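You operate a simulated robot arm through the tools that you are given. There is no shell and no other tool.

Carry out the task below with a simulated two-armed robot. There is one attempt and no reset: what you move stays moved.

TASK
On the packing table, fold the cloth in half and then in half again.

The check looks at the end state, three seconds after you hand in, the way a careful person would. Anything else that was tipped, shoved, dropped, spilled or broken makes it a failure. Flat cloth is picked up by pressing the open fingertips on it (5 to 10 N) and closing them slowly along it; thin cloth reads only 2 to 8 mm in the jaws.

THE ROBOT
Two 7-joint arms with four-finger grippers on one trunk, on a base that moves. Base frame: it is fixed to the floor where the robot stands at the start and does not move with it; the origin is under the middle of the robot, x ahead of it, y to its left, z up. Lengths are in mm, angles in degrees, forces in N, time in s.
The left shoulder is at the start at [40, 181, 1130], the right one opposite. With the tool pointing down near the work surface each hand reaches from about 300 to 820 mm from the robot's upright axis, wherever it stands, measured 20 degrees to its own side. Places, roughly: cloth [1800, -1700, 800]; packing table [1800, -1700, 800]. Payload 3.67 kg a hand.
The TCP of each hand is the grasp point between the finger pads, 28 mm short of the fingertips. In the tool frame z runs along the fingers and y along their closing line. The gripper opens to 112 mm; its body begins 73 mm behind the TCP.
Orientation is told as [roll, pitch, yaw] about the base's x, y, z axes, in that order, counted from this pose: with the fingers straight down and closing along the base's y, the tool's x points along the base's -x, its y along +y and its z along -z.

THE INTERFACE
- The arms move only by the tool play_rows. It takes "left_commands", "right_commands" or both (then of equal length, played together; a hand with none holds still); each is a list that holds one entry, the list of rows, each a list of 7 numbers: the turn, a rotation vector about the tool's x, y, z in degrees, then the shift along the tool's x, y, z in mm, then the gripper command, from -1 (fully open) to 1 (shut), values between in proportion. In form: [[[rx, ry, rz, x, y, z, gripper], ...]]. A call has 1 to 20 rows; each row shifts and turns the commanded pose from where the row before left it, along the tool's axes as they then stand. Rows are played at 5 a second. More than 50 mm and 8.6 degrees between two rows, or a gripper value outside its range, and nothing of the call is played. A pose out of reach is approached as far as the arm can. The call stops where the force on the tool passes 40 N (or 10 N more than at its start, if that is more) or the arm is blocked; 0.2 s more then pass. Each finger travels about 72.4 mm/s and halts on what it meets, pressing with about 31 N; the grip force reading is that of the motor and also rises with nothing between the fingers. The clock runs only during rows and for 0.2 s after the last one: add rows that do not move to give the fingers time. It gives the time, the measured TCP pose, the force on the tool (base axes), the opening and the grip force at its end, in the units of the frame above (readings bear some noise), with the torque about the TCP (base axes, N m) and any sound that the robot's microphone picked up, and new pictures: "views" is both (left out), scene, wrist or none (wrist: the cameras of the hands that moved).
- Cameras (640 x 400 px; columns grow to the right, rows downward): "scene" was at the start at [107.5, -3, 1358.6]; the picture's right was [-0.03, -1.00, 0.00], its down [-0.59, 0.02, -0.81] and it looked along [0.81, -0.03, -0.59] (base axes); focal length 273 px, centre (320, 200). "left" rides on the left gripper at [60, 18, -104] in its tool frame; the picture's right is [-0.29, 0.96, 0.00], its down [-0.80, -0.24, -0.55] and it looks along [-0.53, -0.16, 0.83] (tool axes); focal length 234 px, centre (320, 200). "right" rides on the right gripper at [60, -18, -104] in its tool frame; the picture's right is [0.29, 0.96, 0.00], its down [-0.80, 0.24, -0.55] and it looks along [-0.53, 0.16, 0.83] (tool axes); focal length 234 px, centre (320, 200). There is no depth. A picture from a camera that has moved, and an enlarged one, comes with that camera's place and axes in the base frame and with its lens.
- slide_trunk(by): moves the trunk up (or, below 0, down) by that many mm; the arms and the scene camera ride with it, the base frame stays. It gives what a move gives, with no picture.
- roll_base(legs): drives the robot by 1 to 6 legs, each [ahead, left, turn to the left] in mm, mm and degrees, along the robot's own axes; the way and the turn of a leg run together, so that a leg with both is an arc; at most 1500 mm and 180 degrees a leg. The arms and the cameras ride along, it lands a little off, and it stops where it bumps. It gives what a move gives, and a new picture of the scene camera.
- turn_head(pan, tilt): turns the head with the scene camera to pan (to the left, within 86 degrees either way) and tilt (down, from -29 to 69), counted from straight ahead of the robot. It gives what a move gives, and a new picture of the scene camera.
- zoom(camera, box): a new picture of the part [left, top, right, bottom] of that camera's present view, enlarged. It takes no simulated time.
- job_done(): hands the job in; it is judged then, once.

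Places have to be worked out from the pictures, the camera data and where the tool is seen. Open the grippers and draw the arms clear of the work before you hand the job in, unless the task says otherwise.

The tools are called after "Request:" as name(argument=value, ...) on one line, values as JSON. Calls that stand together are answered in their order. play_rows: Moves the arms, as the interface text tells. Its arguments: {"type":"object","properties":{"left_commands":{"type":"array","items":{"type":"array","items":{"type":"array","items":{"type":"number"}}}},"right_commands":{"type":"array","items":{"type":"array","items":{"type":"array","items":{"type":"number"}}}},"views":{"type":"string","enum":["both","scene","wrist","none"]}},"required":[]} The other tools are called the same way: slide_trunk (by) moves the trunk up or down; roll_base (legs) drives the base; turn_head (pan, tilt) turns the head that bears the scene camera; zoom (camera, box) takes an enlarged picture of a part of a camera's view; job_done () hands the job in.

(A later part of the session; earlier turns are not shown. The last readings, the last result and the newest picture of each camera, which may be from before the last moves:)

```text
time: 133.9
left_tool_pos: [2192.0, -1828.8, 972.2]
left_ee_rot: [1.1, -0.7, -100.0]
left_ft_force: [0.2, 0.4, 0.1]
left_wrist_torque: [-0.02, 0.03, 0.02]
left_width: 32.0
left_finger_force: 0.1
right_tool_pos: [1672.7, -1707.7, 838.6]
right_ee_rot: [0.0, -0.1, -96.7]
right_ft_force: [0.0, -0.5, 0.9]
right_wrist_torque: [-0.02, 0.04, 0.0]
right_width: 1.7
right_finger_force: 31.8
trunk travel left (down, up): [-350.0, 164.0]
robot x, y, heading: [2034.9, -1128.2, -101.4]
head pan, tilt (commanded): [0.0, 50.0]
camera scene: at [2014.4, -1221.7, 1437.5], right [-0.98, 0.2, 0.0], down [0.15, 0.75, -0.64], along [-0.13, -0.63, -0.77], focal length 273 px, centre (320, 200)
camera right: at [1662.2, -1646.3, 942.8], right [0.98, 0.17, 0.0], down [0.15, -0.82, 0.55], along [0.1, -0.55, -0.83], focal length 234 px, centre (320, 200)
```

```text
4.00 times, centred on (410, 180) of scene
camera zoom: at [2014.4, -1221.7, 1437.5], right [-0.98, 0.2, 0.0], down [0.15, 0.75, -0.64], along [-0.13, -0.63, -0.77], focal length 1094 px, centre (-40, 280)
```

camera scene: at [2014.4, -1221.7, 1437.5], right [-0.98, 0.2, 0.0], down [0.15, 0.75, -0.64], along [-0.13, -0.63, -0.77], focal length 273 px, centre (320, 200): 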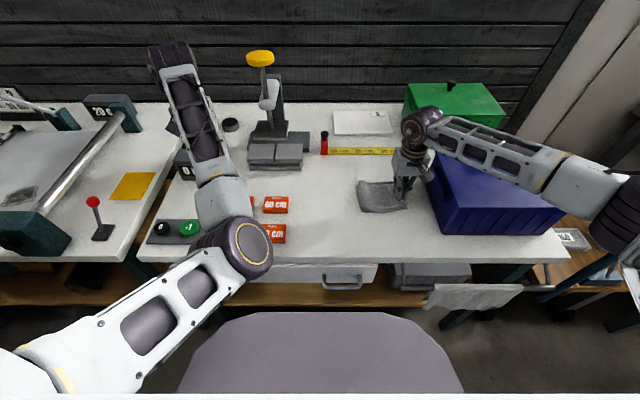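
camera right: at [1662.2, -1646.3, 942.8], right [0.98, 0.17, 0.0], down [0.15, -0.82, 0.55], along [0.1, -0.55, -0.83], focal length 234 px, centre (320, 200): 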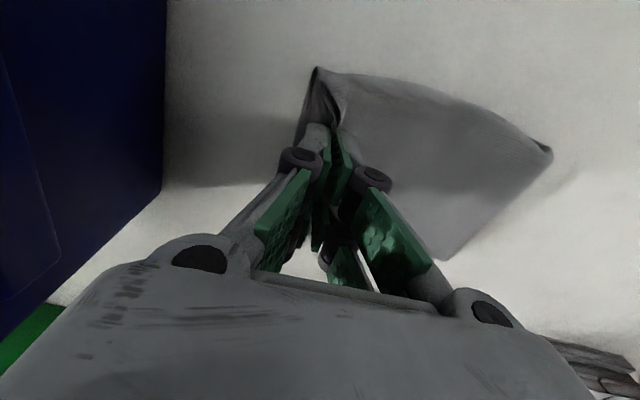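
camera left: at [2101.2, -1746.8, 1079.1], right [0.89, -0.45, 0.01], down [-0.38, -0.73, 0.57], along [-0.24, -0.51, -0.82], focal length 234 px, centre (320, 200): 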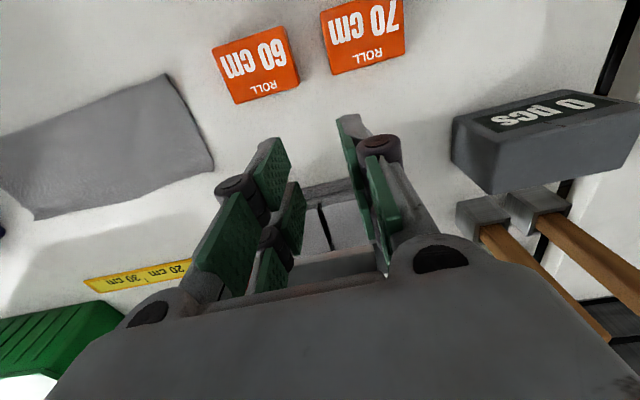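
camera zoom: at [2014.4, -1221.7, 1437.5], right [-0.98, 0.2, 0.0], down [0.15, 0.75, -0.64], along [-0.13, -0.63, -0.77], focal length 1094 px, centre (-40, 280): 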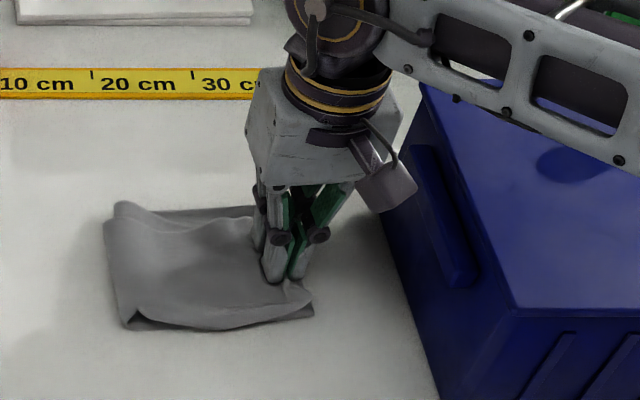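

The top edge now lies parallel to the bottom's right edge with the near corners almost coincident. I open the jaws a little to release, rise 10 mm and sweep 25 mm to the right so the left-hand fingers tip the small strip over.

Request:
play_rows(right_commands=[[[0, 0, 0, 0, 0, 2, 1], [0, 0, 0, 0, 0, 0, 0.9], [0, 0, 0, 0, 0, 0, 0.8], [0, 0, 0, 0, 0, 0, 0.72], [0, 0, 0, 0, 0, 0, 0.66], [0, 0, 0, 0, 0, 0, 0.66], [0, 0, 0, 0, 0, -5, 0.66], [0, 0, 0, 0, 0, -5, 0.66], [0, 0, 0, 0, -5, 0, 0.66], [0, 0, 0, 0, -5, 0, 0.66], [0, 0, 0, 0, -5, 0, 0.66], [0, 0, 0, 0, -5, 0, 0.66], [0, 0, 0, 0, -5, 0, 0.66], [0, 0, 0, 0, 0, 0, 0.66]]])

Request:
zoom(camera="right", box=[160, 0, 480, 200])

Request:
zoom(camera="scene", box=[330, 130, 490, 230])

```text
time: 136.9
left_tool_pos: [2192.0, -1828.9, 972.0]
left_ee_rot: [1.1, -0.7, -100.0]
left_ft_force: [0.8, -0.7, -0.3]
left_wrist_torque: [0.0, 0.0, 0.02]
left_width: 31.9
left_finger_force: 0.0
right_tool_pos: [1646.3, -1704.9, 846.6]
right_ee_rot: [-0.1, 0.0, -96.8]
right_ft_force: [0.2, 0.7, 0.4]
right_wrist_torque: [0.02, -0.01, 0.01]
right_width: 18.9
right_finger_force: 0.1
trunk travel left (down, up): [-350.0, 164.0]
robot x, y, heading: [2036.2, -1126.2, -101.5]
head pan, tilt (commanded): [0.0, 50.0]
camera scene: at [2014.4, -1221.9, 1437.5], right [-0.98, 0.2, 0.0], down [0.15, 0.75, -0.64], along [-0.13, -0.63, -0.77], focal length 273 px, centre (320, 200)
camera right: at [1636.9, -1643.8, 950.7], right [0.98, 0.17, 0.0], down [0.15, -0.82, 0.55], along [0.1, -0.55, -0.83], focal length 234 px, centre (320, 200)
```

scene: 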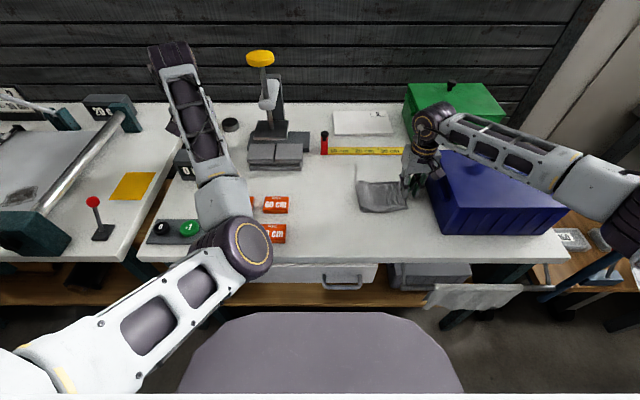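
right: 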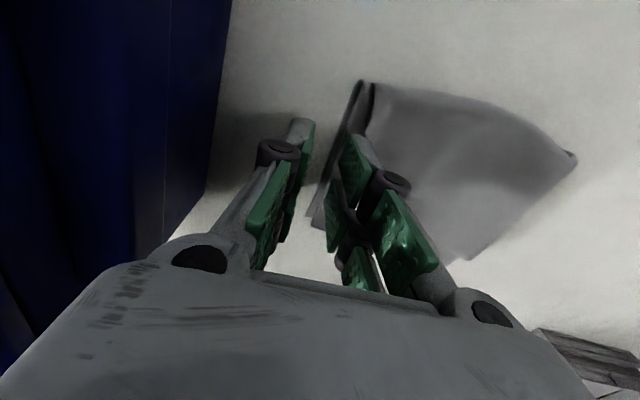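

```text
2.00 times, centred on (320, 100) of right
camera zoom: at [1636.9, -1643.8, 950.7], right [0.98, 0.17, 0.0], down [0.15, -0.82, 0.55], along [0.1, -0.55, -0.83], focal length 468 px, centre (320, 400)
```

zoom: 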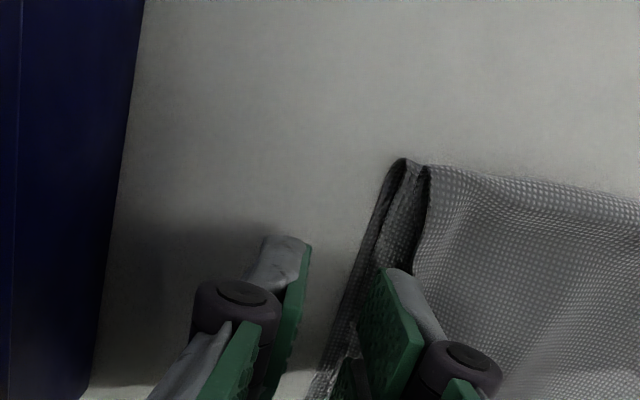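

```text
4.00 times, centred on (410, 180) of scene
camera zoom: at [2014.4, -1221.9, 1437.5], right [-0.98, 0.2, 0.0], down [0.15, 0.75, -0.64], along [-0.13, -0.63, -0.77], focal length 1094 px, centre (-40, 280)
```

zoom: 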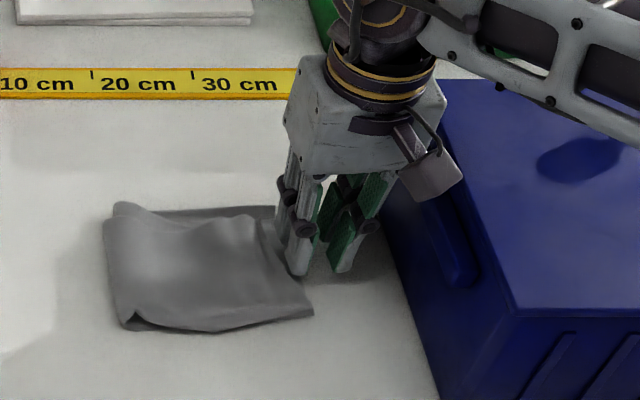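

I raise straight up and move the hand aside to view the result.

Request:
play_rows(right_commands=[[[0, 0, 0, 0, 0, -20, 0.66], [0, 0, 0, 0, 0, -40, 0.66], [0, 0, 0, 0, 0, -45, 0.66], [0, 0, 0, 0, 0, -45, 0.66], [0, 0, 0, 0, 45, 0, 0.66], [0, 0, 0, 0, 45, 0, 0.66], [0, 0, 0, 0, 45, 0, 0.66], [0, 0, 0, 0, 45, 0, 0.66], [0, 0, 0, 0, 45, 0, 0.66], [0, 0, 0, 0, 45, 0, 0.66], [0, 0, 0, 0, 0, 0, 0.66]]])

Request:
zoom(camera="scene", box=[330, 150, 458, 230])

Request:
zoom(camera="right", box=[0, 0, 320, 200])

```text
time: 139.3
left_tool_pos: [2190.7, -1828.5, 973.1]
left_ee_rot: [1.2, -0.7, -100.0]
left_ft_force: [0.7, -0.3, 0.3]
left_wrist_torque: [0.01, -0.01, 0.0]
left_width: 31.9
left_finger_force: 0.1
right_tool_pos: [1913.5, -1736.4, 999.0]
right_ee_rot: [0.0, 0.0, -96.7]
right_ft_force: [-0.1, -0.4, -0.7]
right_wrist_torque: [0.0, -0.05, 0.0]
right_width: 18.9
right_finger_force: 0.0
trunk travel left (down, up): [-350.0, 164.0]
robot x, y, heading: [2034.9, -1128.6, -101.3]
head pan, tilt (commanded): [0.0, 50.0]
camera scene: at [2013.1, -1221.5, 1437.5], right [-0.98, 0.2, 0.0], down [0.15, 0.75, -0.64], along [-0.13, -0.63, -0.77], focal length 273 px, centre (320, 200)
camera right: at [1903.0, -1674.0, 1102.1], right [0.98, 0.17, 0.0], down [0.14, -0.82, 0.55], along [0.1, -0.55, -0.83], focal length 234 px, centre (320, 200)
```

scene: 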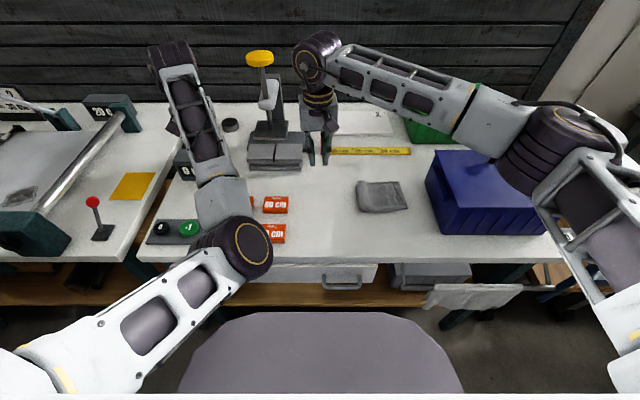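
right: 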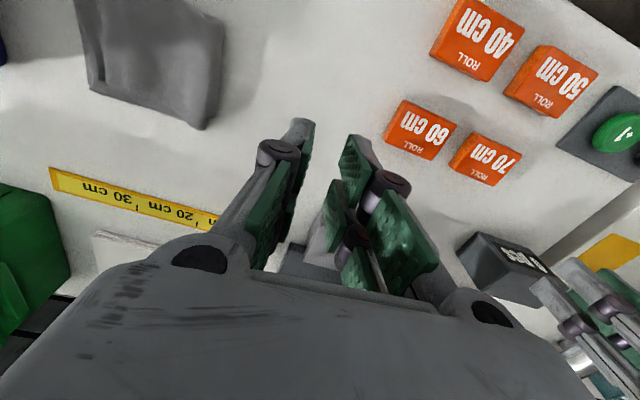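

```text
5.00 times, centred on (394, 190) of scene
camera zoom: at [2013.1, -1221.5, 1437.5], right [-0.98, 0.2, 0.0], down [0.15, 0.75, -0.64], along [-0.13, -0.63, -0.77], focal length 1367 px, centre (-50, 250)
```

zoom: 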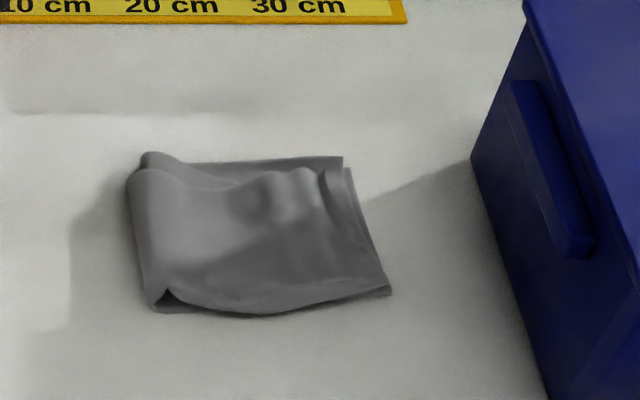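

```text
2.00 times, centred on (160, 100) of right
camera zoom: at [1903.0, -1674.0, 1102.1], right [0.98, 0.17, 0.0], down [0.14, -0.82, 0.55], along [0.1, -0.55, -0.83], focal length 468 px, centre (640, 400)
```

zoom: 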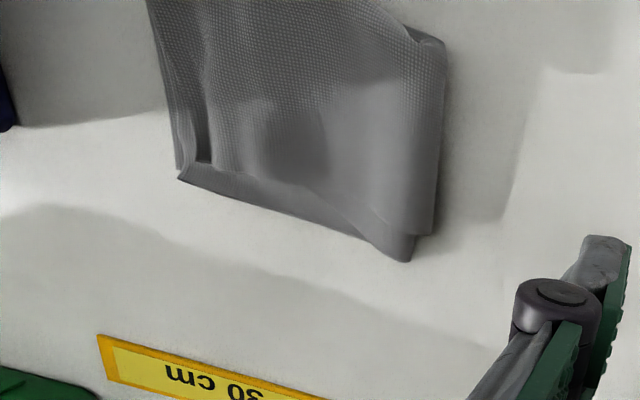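

This is much better: a quarter-size stack with the right edges nearly matching, though the top has some slack waves. I take a close look from directly above with the wrist camera.

Request:
play_rows(right_commands=[[[0, 0, 2.4, -10, -40, 0, 1], [0, 0, 2.4, -10, -40, 0, 1], [0, 0, 0, -10, -40, 0, 1], [0, 0, 0, -10, -40, 0, 1], [0, 0, 0, -5, -20, 0, 1], [0, 0, 0, 0, 0, 0, 1]]])

Request:
zoom(camera="right", box=[160, 0, 480, 200])

Request:
zoom(camera="scene", box=[345, 165, 425, 215])

```text
time: 140.7
left_tool_pos: [2191.4, -1828.4, 971.3]
left_ee_rot: [1.1, -0.7, -100.0]
left_ft_force: [0.1, -0.7, 0.3]
left_wrist_torque: [0.0, -0.01, -0.03]
left_width: 31.9
left_finger_force: 0.0
right_tool_pos: [1731.1, -1749.7, 995.7]
right_ee_rot: [0.0, 0.1, -101.4]
right_ft_force: [-0.7, 1.0, 0.4]
right_wrist_torque: [-0.01, 0.01, -0.02]
right_width: 0.0
right_finger_force: 30.3
trunk travel left (down, up): [-350.0, 164.0]
robot x, y, heading: [2033.8, -1124.2, -101.9]
head pan, tilt (commanded): [0.0, 50.0]
camera scene: at [2014.6, -1221.8, 1437.5], right [-0.98, 0.2, 0.0], down [0.15, 0.75, -0.64], along [-0.13, -0.63, -0.77], focal length 273 px, centre (320, 200)
camera right: at [1725.8, -1687.5, 1099.6], right [1.0, 0.09, 0.0], down [0.08, -0.83, 0.55], along [0.05, -0.55, -0.83], focal length 234 px, centre (320, 200)
```

scene: 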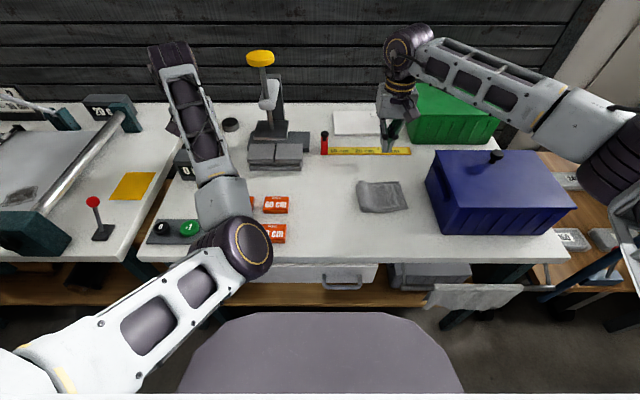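
right: 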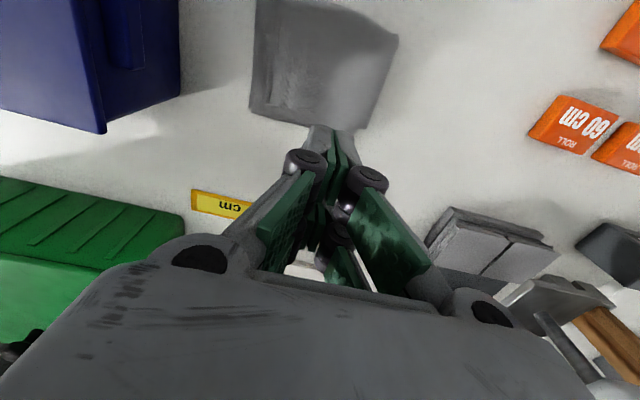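

```text
2.00 times, centred on (320, 100) of right
camera zoom: at [1725.8, -1687.5, 1099.6], right [1.0, 0.09, 0.0], down [0.08, -0.83, 0.55], along [0.05, -0.55, -0.83], focal length 468 px, centre (320, 400)
```

zoom: 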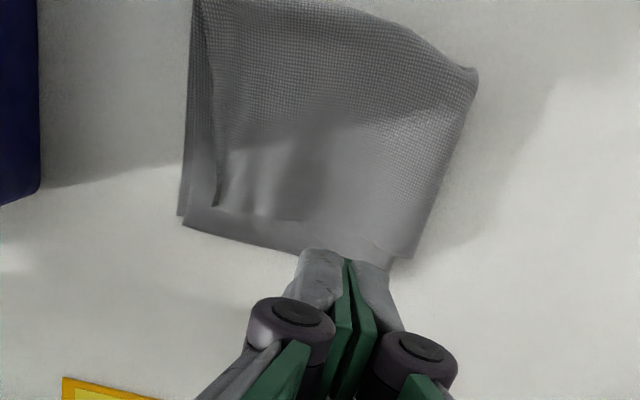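

```text
8.00 times, centred on (385, 190) of scene
camera zoom: at [2014.6, -1221.8, 1437.5], right [-0.98, 0.2, 0.0], down [0.15, 0.75, -0.64], along [-0.13, -0.63, -0.77], focal length 2187 px, centre (-200, 280)
```

zoom: 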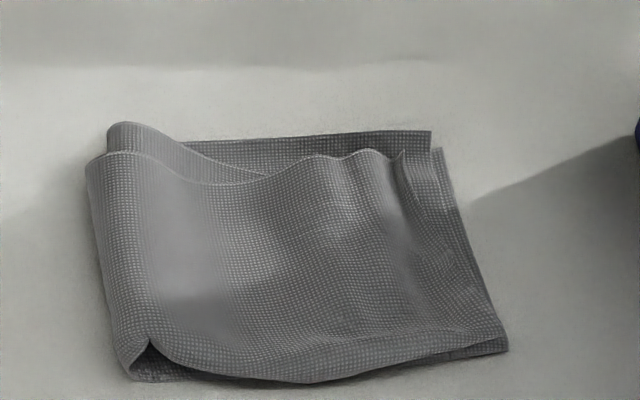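

The top half has some slack waves and is inset 10 to 15 mm at the right and far edges. I will gently pat it flat with the closed fingers from the fold side towards the right edge, to push the slack outward without dragging.

Request:
play_rows(right_commands=[[[0, 0, 0, 19, 14, 20, 1], [0, 0, 0, 0, 0, 40, 1], [0, 0, 0, 0, 0, 40, 1], [0, 0, 0, 0, 0, 35, 1], [0, 0, 0, 0, 0, 12, 1], [0, 0, 0, 0, 0, 8, 1], [0, 0, 0, 0, 0, 5, 1], [0, 0, 0, 0, 0, 2, 1], [0, 0, 0, 0, 0, 0, 1]]], views="scene")

Request:
zoom(camera="scene", box=[345, 150, 441, 210])

```text
time: 142.7
left_tool_pos: [2190.2, -1828.8, 973.5]
left_ee_rot: [1.2, -0.7, -100.0]
left_ft_force: [0.9, 0.0, 0.4]
left_wrist_torque: [-0.03, -0.02, 0.02]
left_width: 31.9
left_finger_force: 0.0
right_tool_pos: [1749.2, -1733.5, 835.7]
right_ee_rot: [0.0, 0.0, -101.5]
right_ft_force: [-0.2, -0.5, 0.5]
right_wrist_torque: [-0.01, -0.01, -0.01]
right_width: 0.1
right_finger_force: 31.3
trunk travel left (down, up): [-350.0, 164.0]
robot x, y, heading: [2035.4, -1125.4, -101.3]
head pan, tilt (commanded): [0.0, 50.0]
camera scene: at [2014.4, -1221.8, 1437.5], right [-0.98, 0.2, 0.0], down [0.15, 0.75, -0.64], along [-0.13, -0.63, -0.77], focal length 273 px, centre (320, 200)
```

scene: 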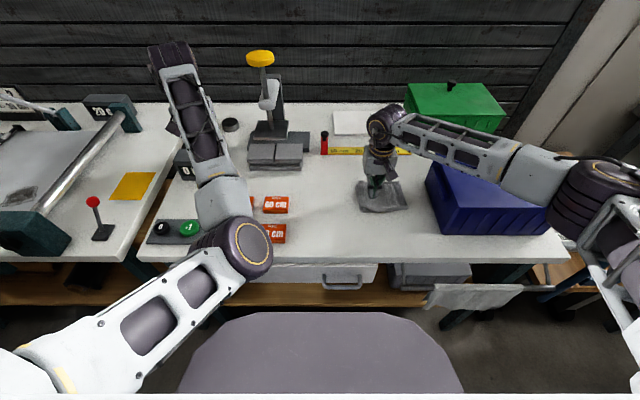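

```text
6.67 times, centred on (393, 180) of scene
camera zoom: at [2014.4, -1221.8, 1437.5], right [-0.98, 0.2, 0.0], down [0.15, 0.75, -0.64], along [-0.13, -0.63, -0.77], focal length 1823 px, centre (-167, 333)
```

zoom: 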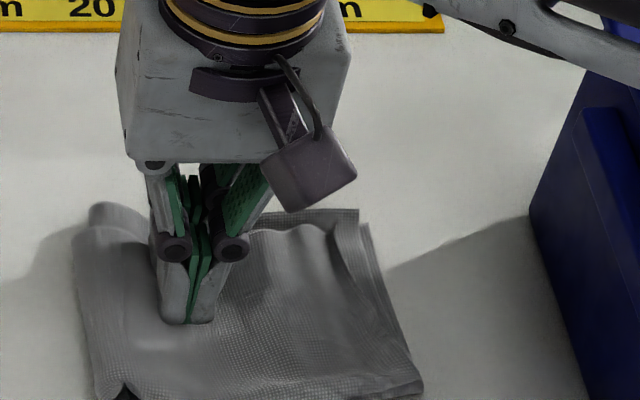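

Barely touching. I press 3 mm more and check the force.

Request:
play_rows(right_commands=[[[0, 0, 0, 0, 0, 1.5, 1], [0, 0, 0, 0, 0, 1.5, 1], [0, 0, 0, 0, 0, 0, 1]]], views="none")

```text
time: 143.5
left_tool_pos: [2192.1, -1828.7, 971.4]
left_ee_rot: [1.2, -0.7, -100.1]
left_ft_force: [-0.5, -1.0, 0.0]
left_wrist_torque: [0.02, -0.01, 0.0]
left_width: 32.2
left_finger_force: 0.1
right_tool_pos: [1749.4, -1734.9, 831.1]
right_ee_rot: [0.0, 0.0, -101.5]
right_ft_force: [-0.8, -0.1, 0.3]
right_wrist_torque: [-0.01, 0.02, -0.01]
right_width: 0.1
right_finger_force: 30.8
trunk travel left (down, up): [-350.0, 164.0]
robot x, y, heading: [2035.3, -1122.9, -101.3]
head pan, tilt (commanded): [0.0, 50.0]
```

Very little force even at 3 to 4 mm above the table, so the stack is thin there. I now do one light ironing stroke at this height towards the right and slightly away, pushing the slack out to the edge.

Request:
play_rows(right_commands=[[[0, 0, 0, 0, 0, -0.5, 1], [0, 0, 0, -0.6, -5, 0, 1], [0, 0, 0, -0.6, -5, 0, 1], [0, 0, 0, -0.6, -5, 0, 1], [0, 0, 0, -0.6, -5, 0, 1], [0, 0, 0, -0.6, -5, 0, 1], [0, 0, 0, -0.6, -5, 0, 1], [0, 0, 0, -0.6, -5, 0, 1], [0, 0, 0, -0.6, -5, 0, 1], [0, 0, 0, 0, 0, 0, 1]]])

Request:
zoom(camera="scene", box=[345, 150, 441, 210])

Request:
zoom(camera="right", box=[160, 0, 480, 200])

```text
time: 145.7
left_tool_pos: [2192.3, -1829.1, 971.6]
left_ee_rot: [1.1, -0.7, -100.1]
left_ft_force: [0.8, 0.3, -0.5]
left_wrist_torque: [0.01, -0.02, -0.01]
left_width: 32.2
left_finger_force: 0.0
right_tool_pos: [1709.1, -1731.9, 832.5]
right_ee_rot: [0.0, 0.0, -101.4]
right_ft_force: [0.3, -0.2, -0.5]
right_wrist_torque: [0.02, 0.01, -0.03]
right_width: 0.1
right_finger_force: 30.6
trunk travel left (down, up): [-350.0, 164.0]
robot x, y, heading: [2037.3, -1124.8, -101.5]
head pan, tilt (commanded): [0.0, 50.0]
camera scene: at [2014.5, -1221.8, 1437.5], right [-0.98, 0.2, 0.0], down [0.15, 0.75, -0.64], along [-0.13, -0.63, -0.77], focal length 273 px, centre (320, 200)
camera right: at [1702.8, -1668.4, 936.4], right [1.0, 0.09, 0.0], down [0.08, -0.83, 0.55], along [0.05, -0.55, -0.83], focal length 234 px, centre (320, 200)
```

scene: 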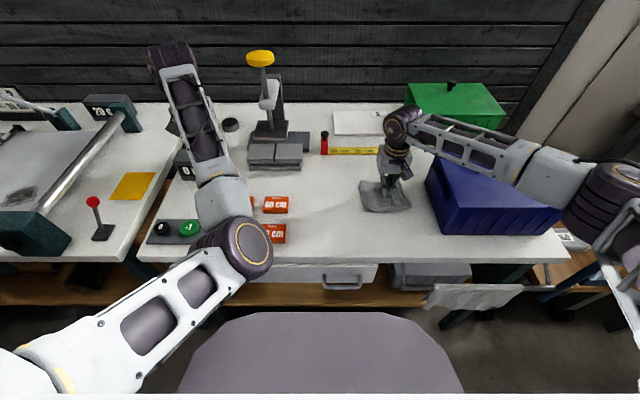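
right: 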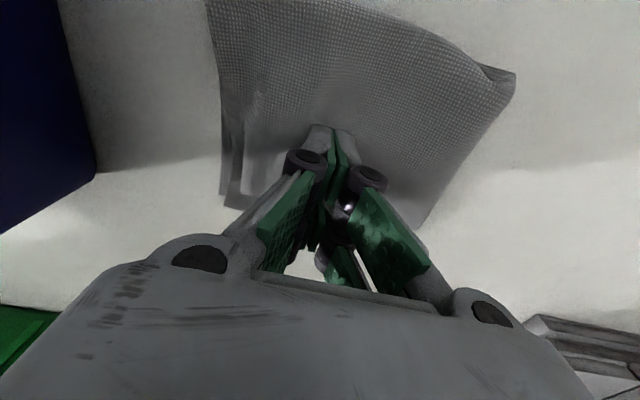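

```text
6.67 times, centred on (393, 180) of scene
camera zoom: at [2014.5, -1221.8, 1437.5], right [-0.98, 0.2, 0.0], down [0.15, 0.75, -0.64], along [-0.13, -0.63, -0.77], focal length 1823 px, centre (-167, 333)
```

zoom: 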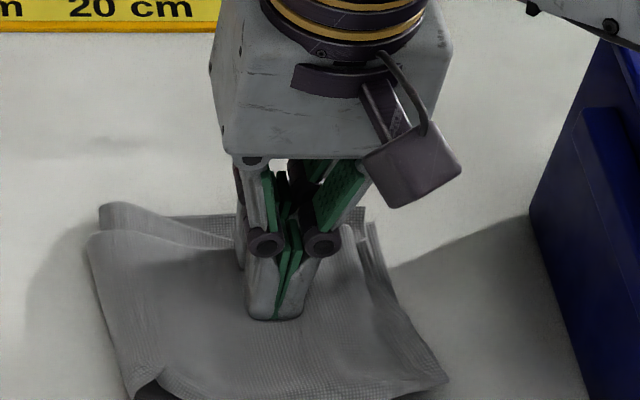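

```text
2.00 times, centred on (320, 100) of right
camera zoom: at [1702.8, -1668.4, 936.4], right [1.0, 0.09, 0.0], down [0.08, -0.83, 0.55], along [0.05, -0.55, -0.83], focal length 468 px, centre (320, 400)
```

zoom: 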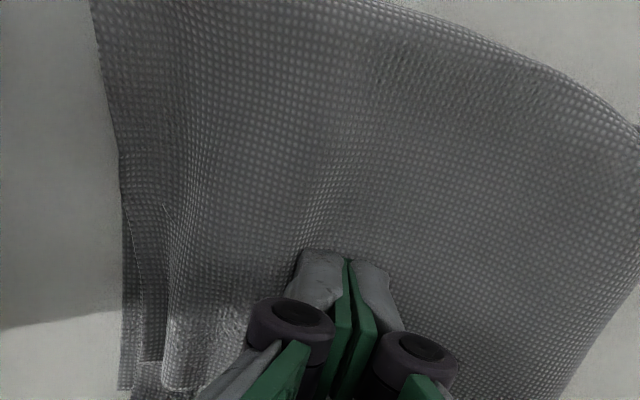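

The stack moved slightly with the stroke. I raise the hand and check the result before doing more.

Request:
play_rows(right_commands=[[[0, 0, 0, 0, 0, -20, 1], [0, 0, 0, 0, 0, -40, 1], [0, 0, 0, 0, 0, -45, 1], [0, 0, 0, 0, 0, -45, 1], [0, 0, 0, -30, 30, 0, 1], [0, 0, 0, -20, 20, 0, 1], [0, 0, 0, 0, 0, 0, 1]]])

Request:
zoom(camera="scene", box=[345, 165, 425, 215])

Request:
zoom(camera="right", box=[120, 0, 440, 200])

```text
time: 147.3
left_tool_pos: [2191.6, -1827.8, 971.7]
left_ee_rot: [1.1, -0.7, -100.0]
left_ft_force: [-0.8, -0.5, 0.0]
left_wrist_torque: [0.01, -0.07, 0.03]
left_width: 32.1
left_finger_force: 0.1
right_tool_pos: [1746.7, -1789.3, 983.3]
right_ee_rot: [0.0, -0.1, -101.5]
right_ft_force: [0.6, -0.4, 0.7]
right_wrist_torque: [0.0, 0.02, 0.03]
right_width: 0.0
right_finger_force: 30.9
trunk travel left (down, up): [-350.0, 164.0]
robot x, y, heading: [2033.3, -1124.0, -101.5]
head pan, tilt (commanded): [0.0, 50.0]
camera scene: at [2013.6, -1220.9, 1437.6], right [-0.98, 0.2, 0.0], down [0.15, 0.75, -0.64], along [-0.13, -0.63, -0.77], focal length 273 px, centre (320, 200)
camera right: at [1740.4, -1726.9, 1086.9], right [1.0, 0.09, 0.0], down [0.08, -0.83, 0.55], along [0.05, -0.55, -0.83], focal length 234 px, centre (320, 200)
```

scene: 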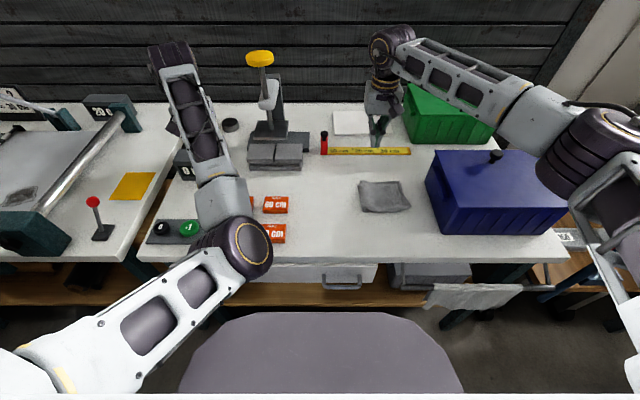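
right: 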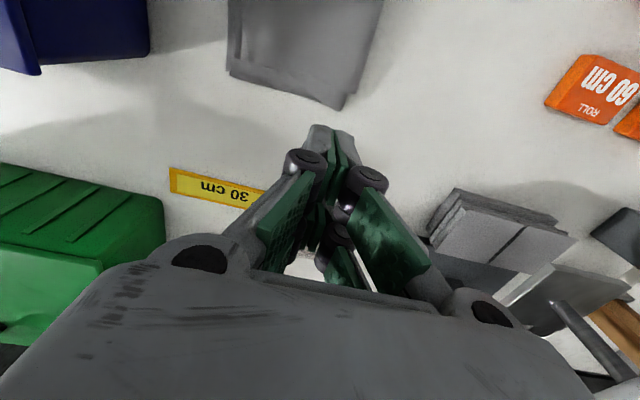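

```text
8.00 times, centred on (385, 190) of scene
camera zoom: at [2013.6, -1220.9, 1437.6], right [-0.98, 0.2, 0.0], down [0.15, 0.75, -0.64], along [-0.13, -0.63, -0.77], focal length 2187 px, centre (-200, 280)
```

zoom: 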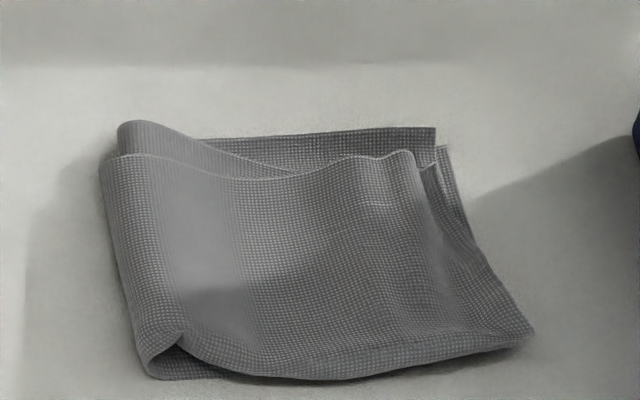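

```text
2.00 times, centred on (280, 100) of right
camera zoom: at [1740.4, -1726.9, 1086.9], right [1.0, 0.09, 0.0], down [0.08, -0.83, 0.55], along [0.05, -0.55, -0.83], focal length 468 px, centre (400, 400)
```

zoom: 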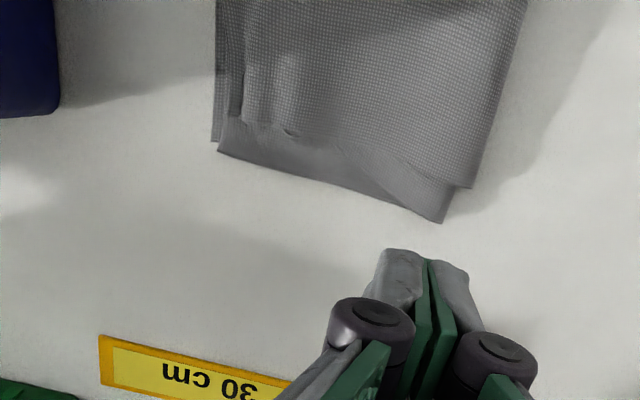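

The right edges now match within about 10 mm and the near-right corners coincide. The top's far edge is still inset about 15 mm, so I make one light stroke away from me on the top layer to bring it out.

Request:
play_rows(right_commands=[[[0, 0, 0, 29, -16.3, 0, 1], [0, 0, 0, 29, -16.3, 0, 1], [0, 0, 0, 29, -16.3, 0, 1], [0, 0, 0, 0, 0, 40, 1], [0, 0, 0, 0, 0, 40, 1], [0, 0, 0, 0, 0, 40, 1], [0, 0, 0, 0, 0, 20, 1], [0, 0, 0, 0, 0, 8, 1], [0, 0, 0, 0, 0, 3, 1], [0, 0, 0, -5, 0, 0, 1], [0, 0, 0, -5, 0, 0, 1], [0, 0, 0, -5, 0, 0, 1], [0, 0, 0, -5, 0, 0, 1], [0, 0, 0, -5, 0, 0, 1], [0, 0, 0, -5, 0, 0, 1], [0, 0, 0, 0, 0, 0, 1]]])

Request:
zoom(camera="scene", box=[345, 150, 441, 210])

```text
time: 150.7
left_tool_pos: [2191.3, -1829.6, 971.3]
left_ee_rot: [1.0, -0.7, -100.0]
left_ft_force: [-0.1, -0.3, -0.8]
left_wrist_torque: [0.01, -0.01, 0.0]
left_width: 32.2
left_finger_force: 0.1
right_tool_pos: [1710.1, -1724.1, 832.3]
right_ee_rot: [0.0, 0.0, -101.5]
right_ft_force: [0.8, -0.9, 0.6]
right_wrist_torque: [-0.04, 0.04, -0.02]
right_width: 0.0
right_finger_force: 31.8
trunk travel left (down, up): [-350.0, 164.0]
robot x, y, heading: [2034.3, -1131.8, -101.6]
head pan, tilt (commanded): [0.0, 50.0]
camera scene: at [2014.4, -1221.7, 1437.5], right [-0.98, 0.2, 0.0], down [0.15, 0.75, -0.64], along [-0.13, -0.63, -0.77], focal length 273 px, centre (320, 200)
camera right: at [1705.0, -1661.8, 935.6], right [1.0, 0.09, 0.0], down [0.08, -0.83, 0.55], along [0.05, -0.55, -0.83], focal length 234 px, centre (320, 200)
```

scene: 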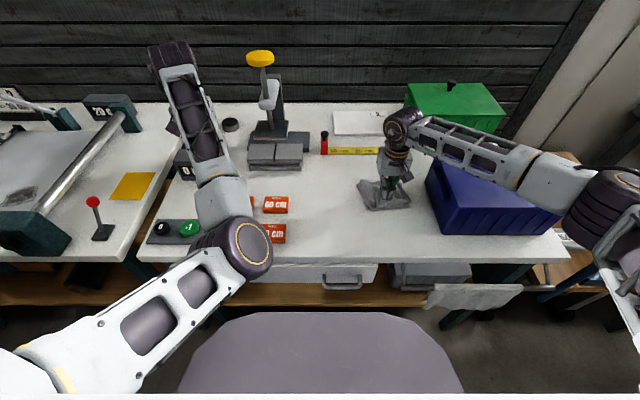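
right: 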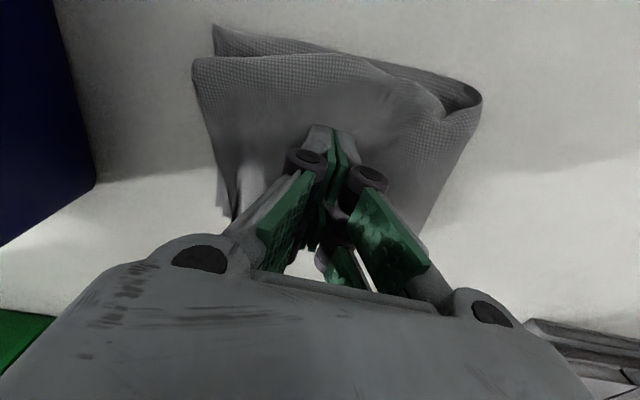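

```text
6.67 times, centred on (393, 180) of scene
camera zoom: at [2014.4, -1221.7, 1437.5], right [-0.98, 0.2, 0.0], down [0.15, 0.75, -0.64], along [-0.13, -0.63, -0.77], focal length 1823 px, centre (-167, 333)
```

zoom: 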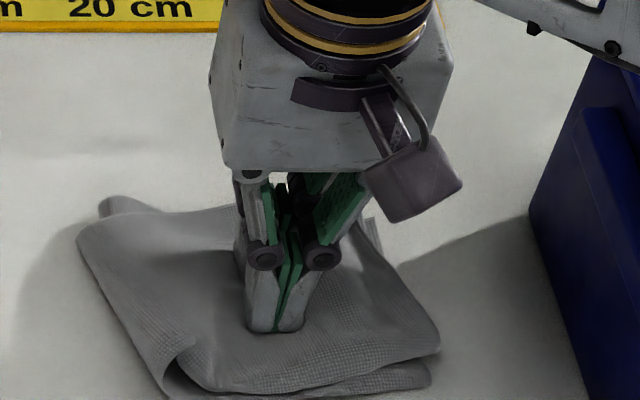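

The top followed the stroke more than expected and is now about 10 to 15 mm too far. I draw it back about 13 mm with the same light contact, then raise and look.

Request:
play_rows(right_commands=[[[0, 0, 0, 4, 0, 0, 1], [0, 0, 0, 4, 0, 0, 1], [0, 0, 0, 5, 0, 0, 1], [0, 0, 0, 0, 0, -15, 1], [0, 0, 0, 0, 0, -40, 1], [0, 0, 0, 0, 0, -45, 1], [0, 0, 0, 0, 0, -45, 1], [0, 0, 0, -30, 20, 0, 1], [0, 0, 0, -40, 20, 0, 1], [0, 0, 0, 0, 0, 0, 1]]])

Request:
zoom(camera="scene", box=[345, 165, 425, 215])

Request:
zoom(camera="right", box=[120, 0, 440, 200])

```text
time: 152.9
left_tool_pos: [2190.6, -1828.2, 972.4]
left_ee_rot: [1.2, -0.8, -100.0]
left_ft_force: [-0.6, -0.8, 0.0]
left_wrist_torque: [-0.03, -0.01, -0.02]
left_width: 31.8
left_finger_force: 0.0
right_tool_pos: [1737.7, -1789.2, 976.9]
right_ee_rot: [0.0, -0.1, -101.4]
right_ft_force: [-0.6, -0.2, -0.1]
right_wrist_torque: [0.0, 0.03, -0.03]
right_width: 0.1
right_finger_force: 30.7
trunk travel left (down, up): [-350.0, 164.0]
robot x, y, heading: [2031.5, -1126.1, -101.5]
head pan, tilt (commanded): [0.0, 50.0]
camera scene: at [2013.3, -1220.3, 1437.6], right [-0.98, 0.2, 0.0], down [0.15, 0.75, -0.64], along [-0.13, -0.63, -0.77], focal length 273 px, centre (320, 200)
camera right: at [1731.6, -1725.3, 1081.0], right [1.0, 0.09, 0.0], down [0.08, -0.83, 0.55], along [0.05, -0.55, -0.83], focal length 234 px, centre (320, 200)
```

scene: 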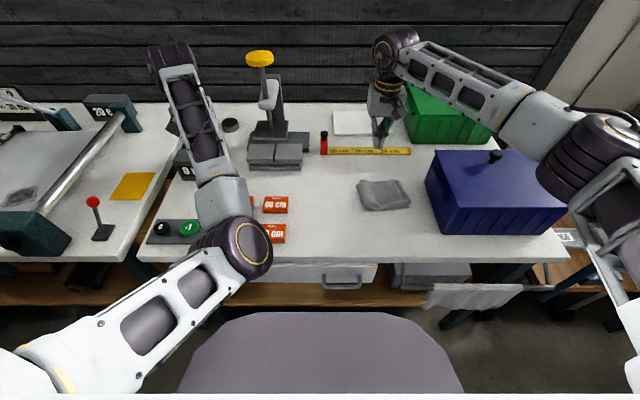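
right: 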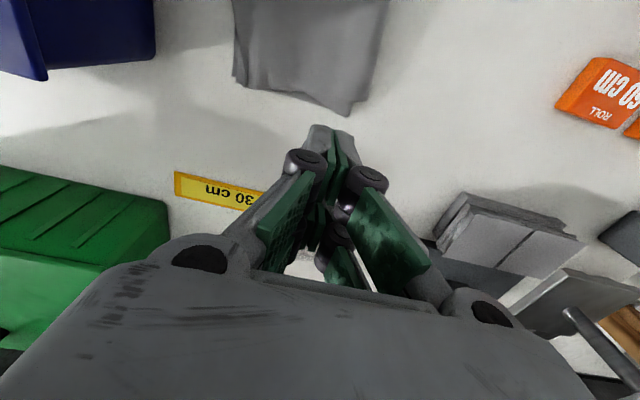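

```text
8.00 times, centred on (385, 190) of scene
camera zoom: at [2013.3, -1220.3, 1437.6], right [-0.98, 0.2, 0.0], down [0.15, 0.75, -0.64], along [-0.13, -0.63, -0.77], focal length 2187 px, centre (-200, 280)
```

zoom: 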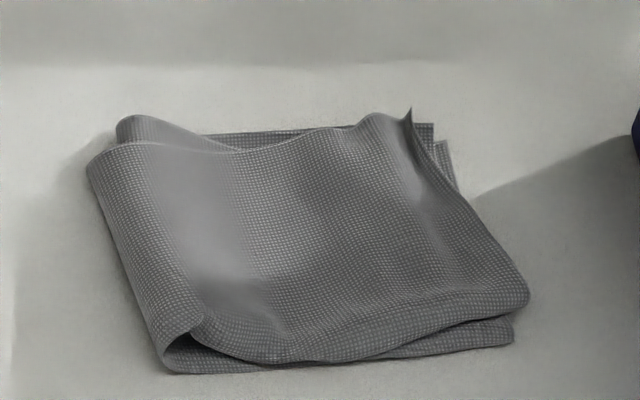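

```text
2.00 times, centred on (280, 100) of right
camera zoom: at [1731.6, -1725.3, 1081.0], right [1.0, 0.09, 0.0], down [0.08, -0.83, 0.55], along [0.05, -0.55, -0.83], focal length 468 px, centre (400, 400)
```

zoom: 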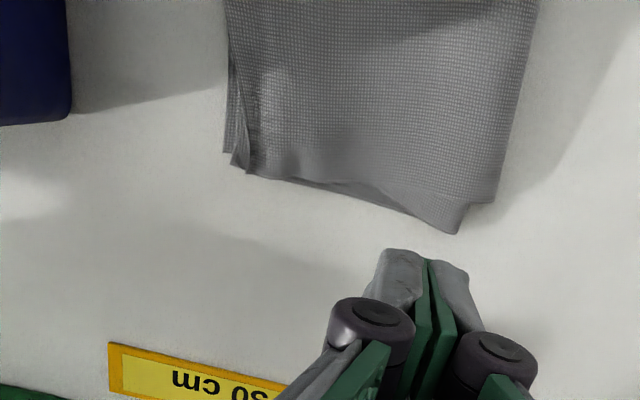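

Now the far edges match within a few millimetres and the near and right edges within about 10 mm. The far-right top corner stands up slightly, so I pat it straight down with the closed fingers.

Request:
play_rows(right_commands=[[[0, 0, 0, 17.5, -39, 0, 1], [0, 0, 0, 17.5, -39, 0, 1], [0, 0, 0, 0, 0, 40, 1], [0, 0, 0, 0, 0, 40, 1], [0, 0, 0, 0, 0, 35, 1], [0, 0, 0, 0, 0, 15, 1], [0, 0, 0, 0, 0, 8, 1], [0, 0, 0, 0, 0, 5, 1], [0, 0, 0, 0, 0, 2, 1], [0, 0, 0, 0, 0, 1, 1], [0, 0, 0, 0, 0, 0, 1]]])

Request:
zoom(camera="scene", box=[345, 150, 441, 210])

```text
time: 155.3
left_tool_pos: [2191.9, -1829.5, 971.4]
left_ee_rot: [1.1, -0.7, -100.0]
left_ft_force: [0.4, 0.0, -0.6]
left_wrist_torque: [-0.01, -0.01, 0.0]
left_width: 31.9
left_finger_force: 0.1
right_tool_pos: [1668.4, -1738.5, 830.4]
right_ee_rot: [0.0, 0.0, -101.5]
right_ft_force: [0.2, -0.2, 1.3]
right_wrist_torque: [-0.03, 0.01, -0.01]
right_width: 0.0
right_finger_force: 30.8
trunk travel left (down, up): [-350.0, 164.0]
robot x, y, heading: [2032.5, -1127.6, -101.6]
head pan, tilt (commanded): [0.0, 50.0]
camera scene: at [2014.4, -1221.8, 1437.5], right [-0.98, 0.2, 0.0], down [0.15, 0.75, -0.64], along [-0.13, -0.63, -0.77], focal length 273 px, centre (320, 200)
camera right: at [1663.3, -1676.1, 934.0], right [1.0, 0.09, 0.0], down [0.08, -0.83, 0.55], along [0.05, -0.55, -0.83], focal length 234 px, centre (320, 200)
```

scene: 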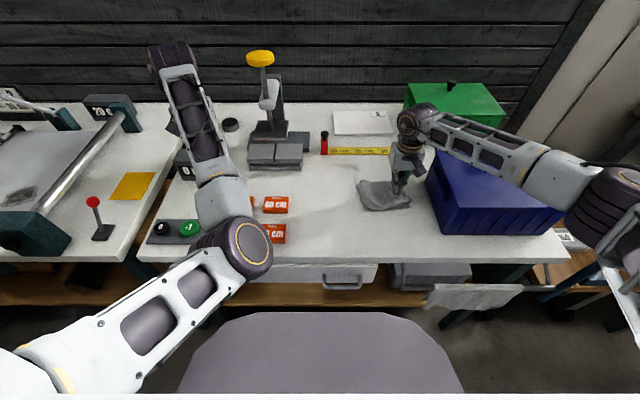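
right: 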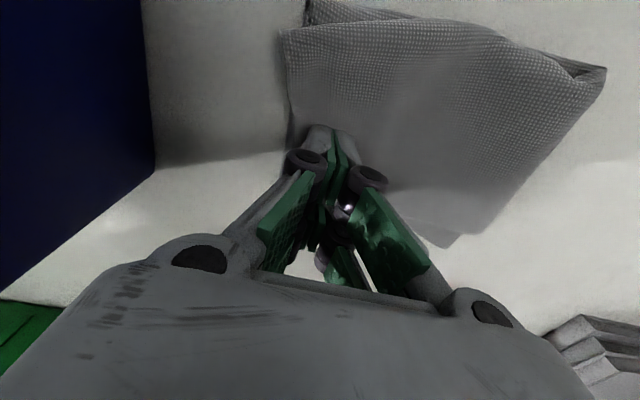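

```text
6.67 times, centred on (393, 180) of scene
camera zoom: at [2014.4, -1221.8, 1437.5], right [-0.98, 0.2, 0.0], down [0.15, 0.75, -0.64], along [-0.13, -0.63, -0.77], focal length 1823 px, centre (-167, 333)
```

zoom: 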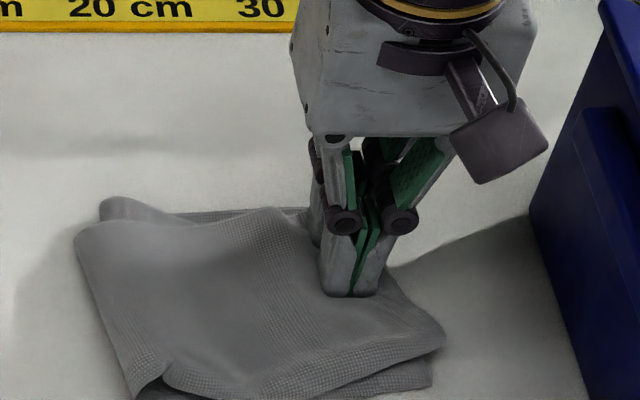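

Light contact of 1.3 N on the raised corner. I press 1 mm more, then pat the middle and the left fold the same way, always lifting straight up between presses.

Request:
play_rows(right_commands=[[[0, 0, 0, 0, 0, 1, 1], [0, 0, 0, 0, 0, 0, 1], [0, 0, 0, 0, 0, 0, 1], [0, 0, 0, 0, 0, -15, 1], [0, 0, 0, 0, 0, -20, 1], [0, 0, 0, 10, 40, 0, 1], [0, 0, 0, 0, 0, 20, 1], [0, 0, 0, 0, 0, 10, 1], [0, 0, 0, 0, 0, 5, 1], [0, 0, 0, 0, 0, 0, 1], [0, 0, 0, 0, 0, -15, 1], [0, 0, 0, 0, 0, -20, 1], [0, 0, 0, 10, 40, 0, 1], [0, 0, 0, 0, 0, 20, 1], [0, 0, 0, 0, 0, 10, 1], [0, 0, 0, 0, 0, 5, 1], [0, 0, 0, 0, 0, 0, 1], [0, 0, 0, 0, 0, 0, 1]]])

Request:
zoom(camera="scene", box=[345, 150, 441, 210])

```text
time: 159.1
left_tool_pos: [2192.4, -1828.4, 972.8]
left_ee_rot: [1.1, -0.7, -99.9]
left_ft_force: [-0.1, 0.0, 0.1]
left_wrist_torque: [0.02, -0.01, 0.0]
left_width: 32.2
left_finger_force: 0.0
right_tool_pos: [1751.4, -1735.0, 829.6]
right_ee_rot: [0.0, 0.0, -101.5]
right_ft_force: [0.8, 0.3, -0.2]
right_wrist_torque: [-0.03, -0.03, -0.04]
right_width: 0.0
right_finger_force: 31.6
trunk travel left (down, up): [-350.0, 164.0]
robot x, y, heading: [2034.5, -1125.4, -101.7]
head pan, tilt (commanded): [0.0, 50.0]
camera scene: at [2014.7, -1221.9, 1437.5], right [-0.98, 0.2, 0.0], down [0.15, 0.75, -0.64], along [-0.13, -0.63, -0.77], focal length 273 px, centre (320, 200)
camera right: at [1746.7, -1672.5, 933.9], right [1.0, 0.09, 0.0], down [0.08, -0.83, 0.55], along [0.05, -0.55, -0.83], focal length 234 px, centre (320, 200)
```

scene: 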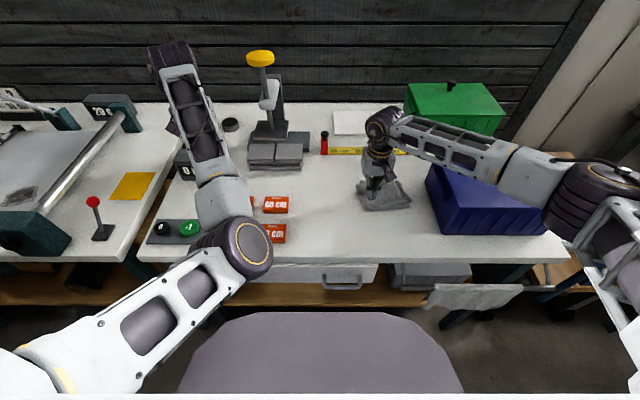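
right: 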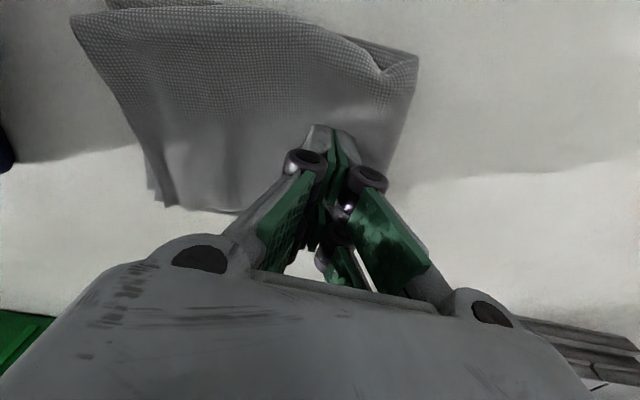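

```text
6.67 times, centred on (393, 180) of scene
camera zoom: at [2014.7, -1221.9, 1437.5], right [-0.98, 0.2, 0.0], down [0.15, 0.75, -0.64], along [-0.13, -0.63, -0.77], focal length 1823 px, centre (-167, 333)
```

zoom: 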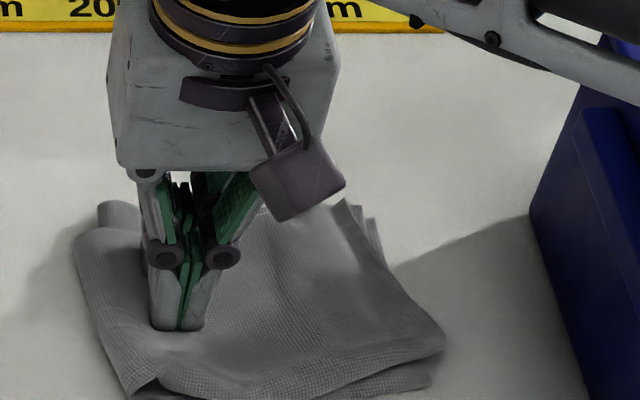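

Pats done with negligible force. I raise the hand clear and take a final look.

Request:
play_rows(right_commands=[[[0, 0, 0, 0, 0, -15, 1], [0, 0, 0, 0, 0, -40, 1], [0, 0, 0, 0, 0, -45, 1], [0, 0, 0, 0, 0, -45, 1], [0, 0, 0, -30, 0, 0, 1], [0, 0, 0, -35, -5, 0, 1], [0, 0, 0, 0, 0, 0, 1]]])

Request:
zoom(camera="scene", box=[345, 165, 425, 215])

Request:
zoom(camera="right", box=[120, 0, 440, 200])

```text
time: 160.7
left_tool_pos: [2190.7, -1828.7, 973.9]
left_ee_rot: [1.1, -0.7, -100.0]
left_ft_force: [0.1, -0.2, 0.3]
left_wrist_torque: [0.0, 0.0, -0.02]
left_width: 32.1
left_finger_force: 0.0
right_tool_pos: [1733.4, -1797.7, 974.9]
right_ee_rot: [-0.1, 0.0, -101.4]
right_ft_force: [-0.3, -0.2, 0.1]
right_wrist_torque: [-0.01, 0.03, 0.01]
right_width: 0.0
right_finger_force: 31.2
trunk travel left (down, up): [-350.0, 164.0]
robot x, y, heading: [2033.3, -1126.0, -101.5]
head pan, tilt (commanded): [0.0, 50.0]
camera scene: at [2014.0, -1220.7, 1437.6], right [-0.98, 0.2, 0.0], down [0.15, 0.75, -0.64], along [-0.13, -0.63, -0.77], focal length 273 px, centre (320, 200)
camera right: at [1728.4, -1735.8, 1078.3], right [1.0, 0.09, 0.0], down [0.08, -0.83, 0.55], along [0.05, -0.55, -0.83], focal length 234 px, centre (320, 200)
```

scene: 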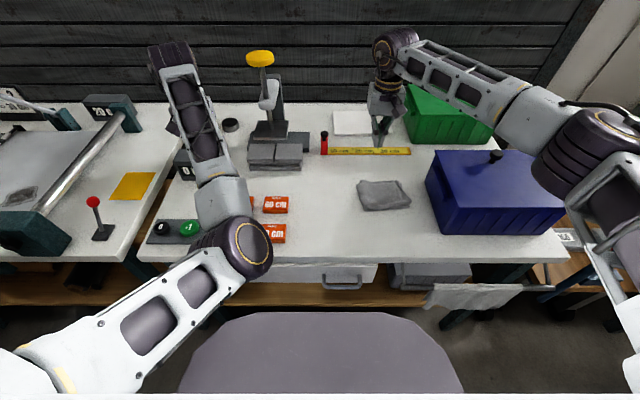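
right: 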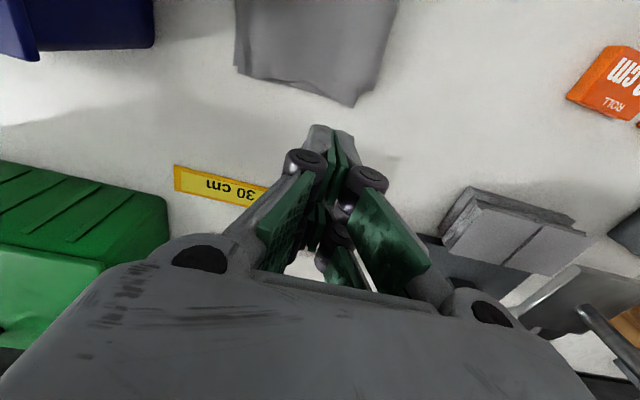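

```text
8.00 times, centred on (385, 190) of scene
camera zoom: at [2014.0, -1220.7, 1437.6], right [-0.98, 0.2, 0.0], down [0.15, 0.75, -0.64], along [-0.13, -0.63, -0.77], focal length 2187 px, centre (-200, 280)
```

zoom: 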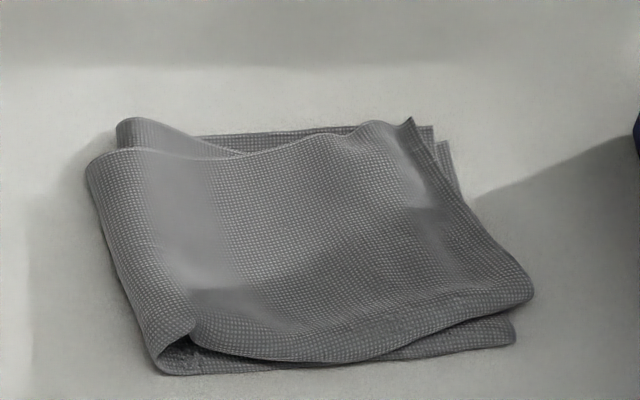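

```text
2.00 times, centred on (280, 100) of right
camera zoom: at [1728.4, -1735.8, 1078.3], right [1.0, 0.09, 0.0], down [0.08, -0.83, 0.55], along [0.05, -0.55, -0.83], focal length 468 px, centre (400, 400)
```

zoom: 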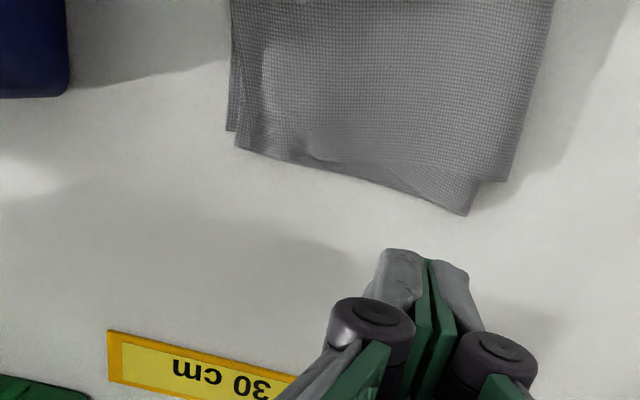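

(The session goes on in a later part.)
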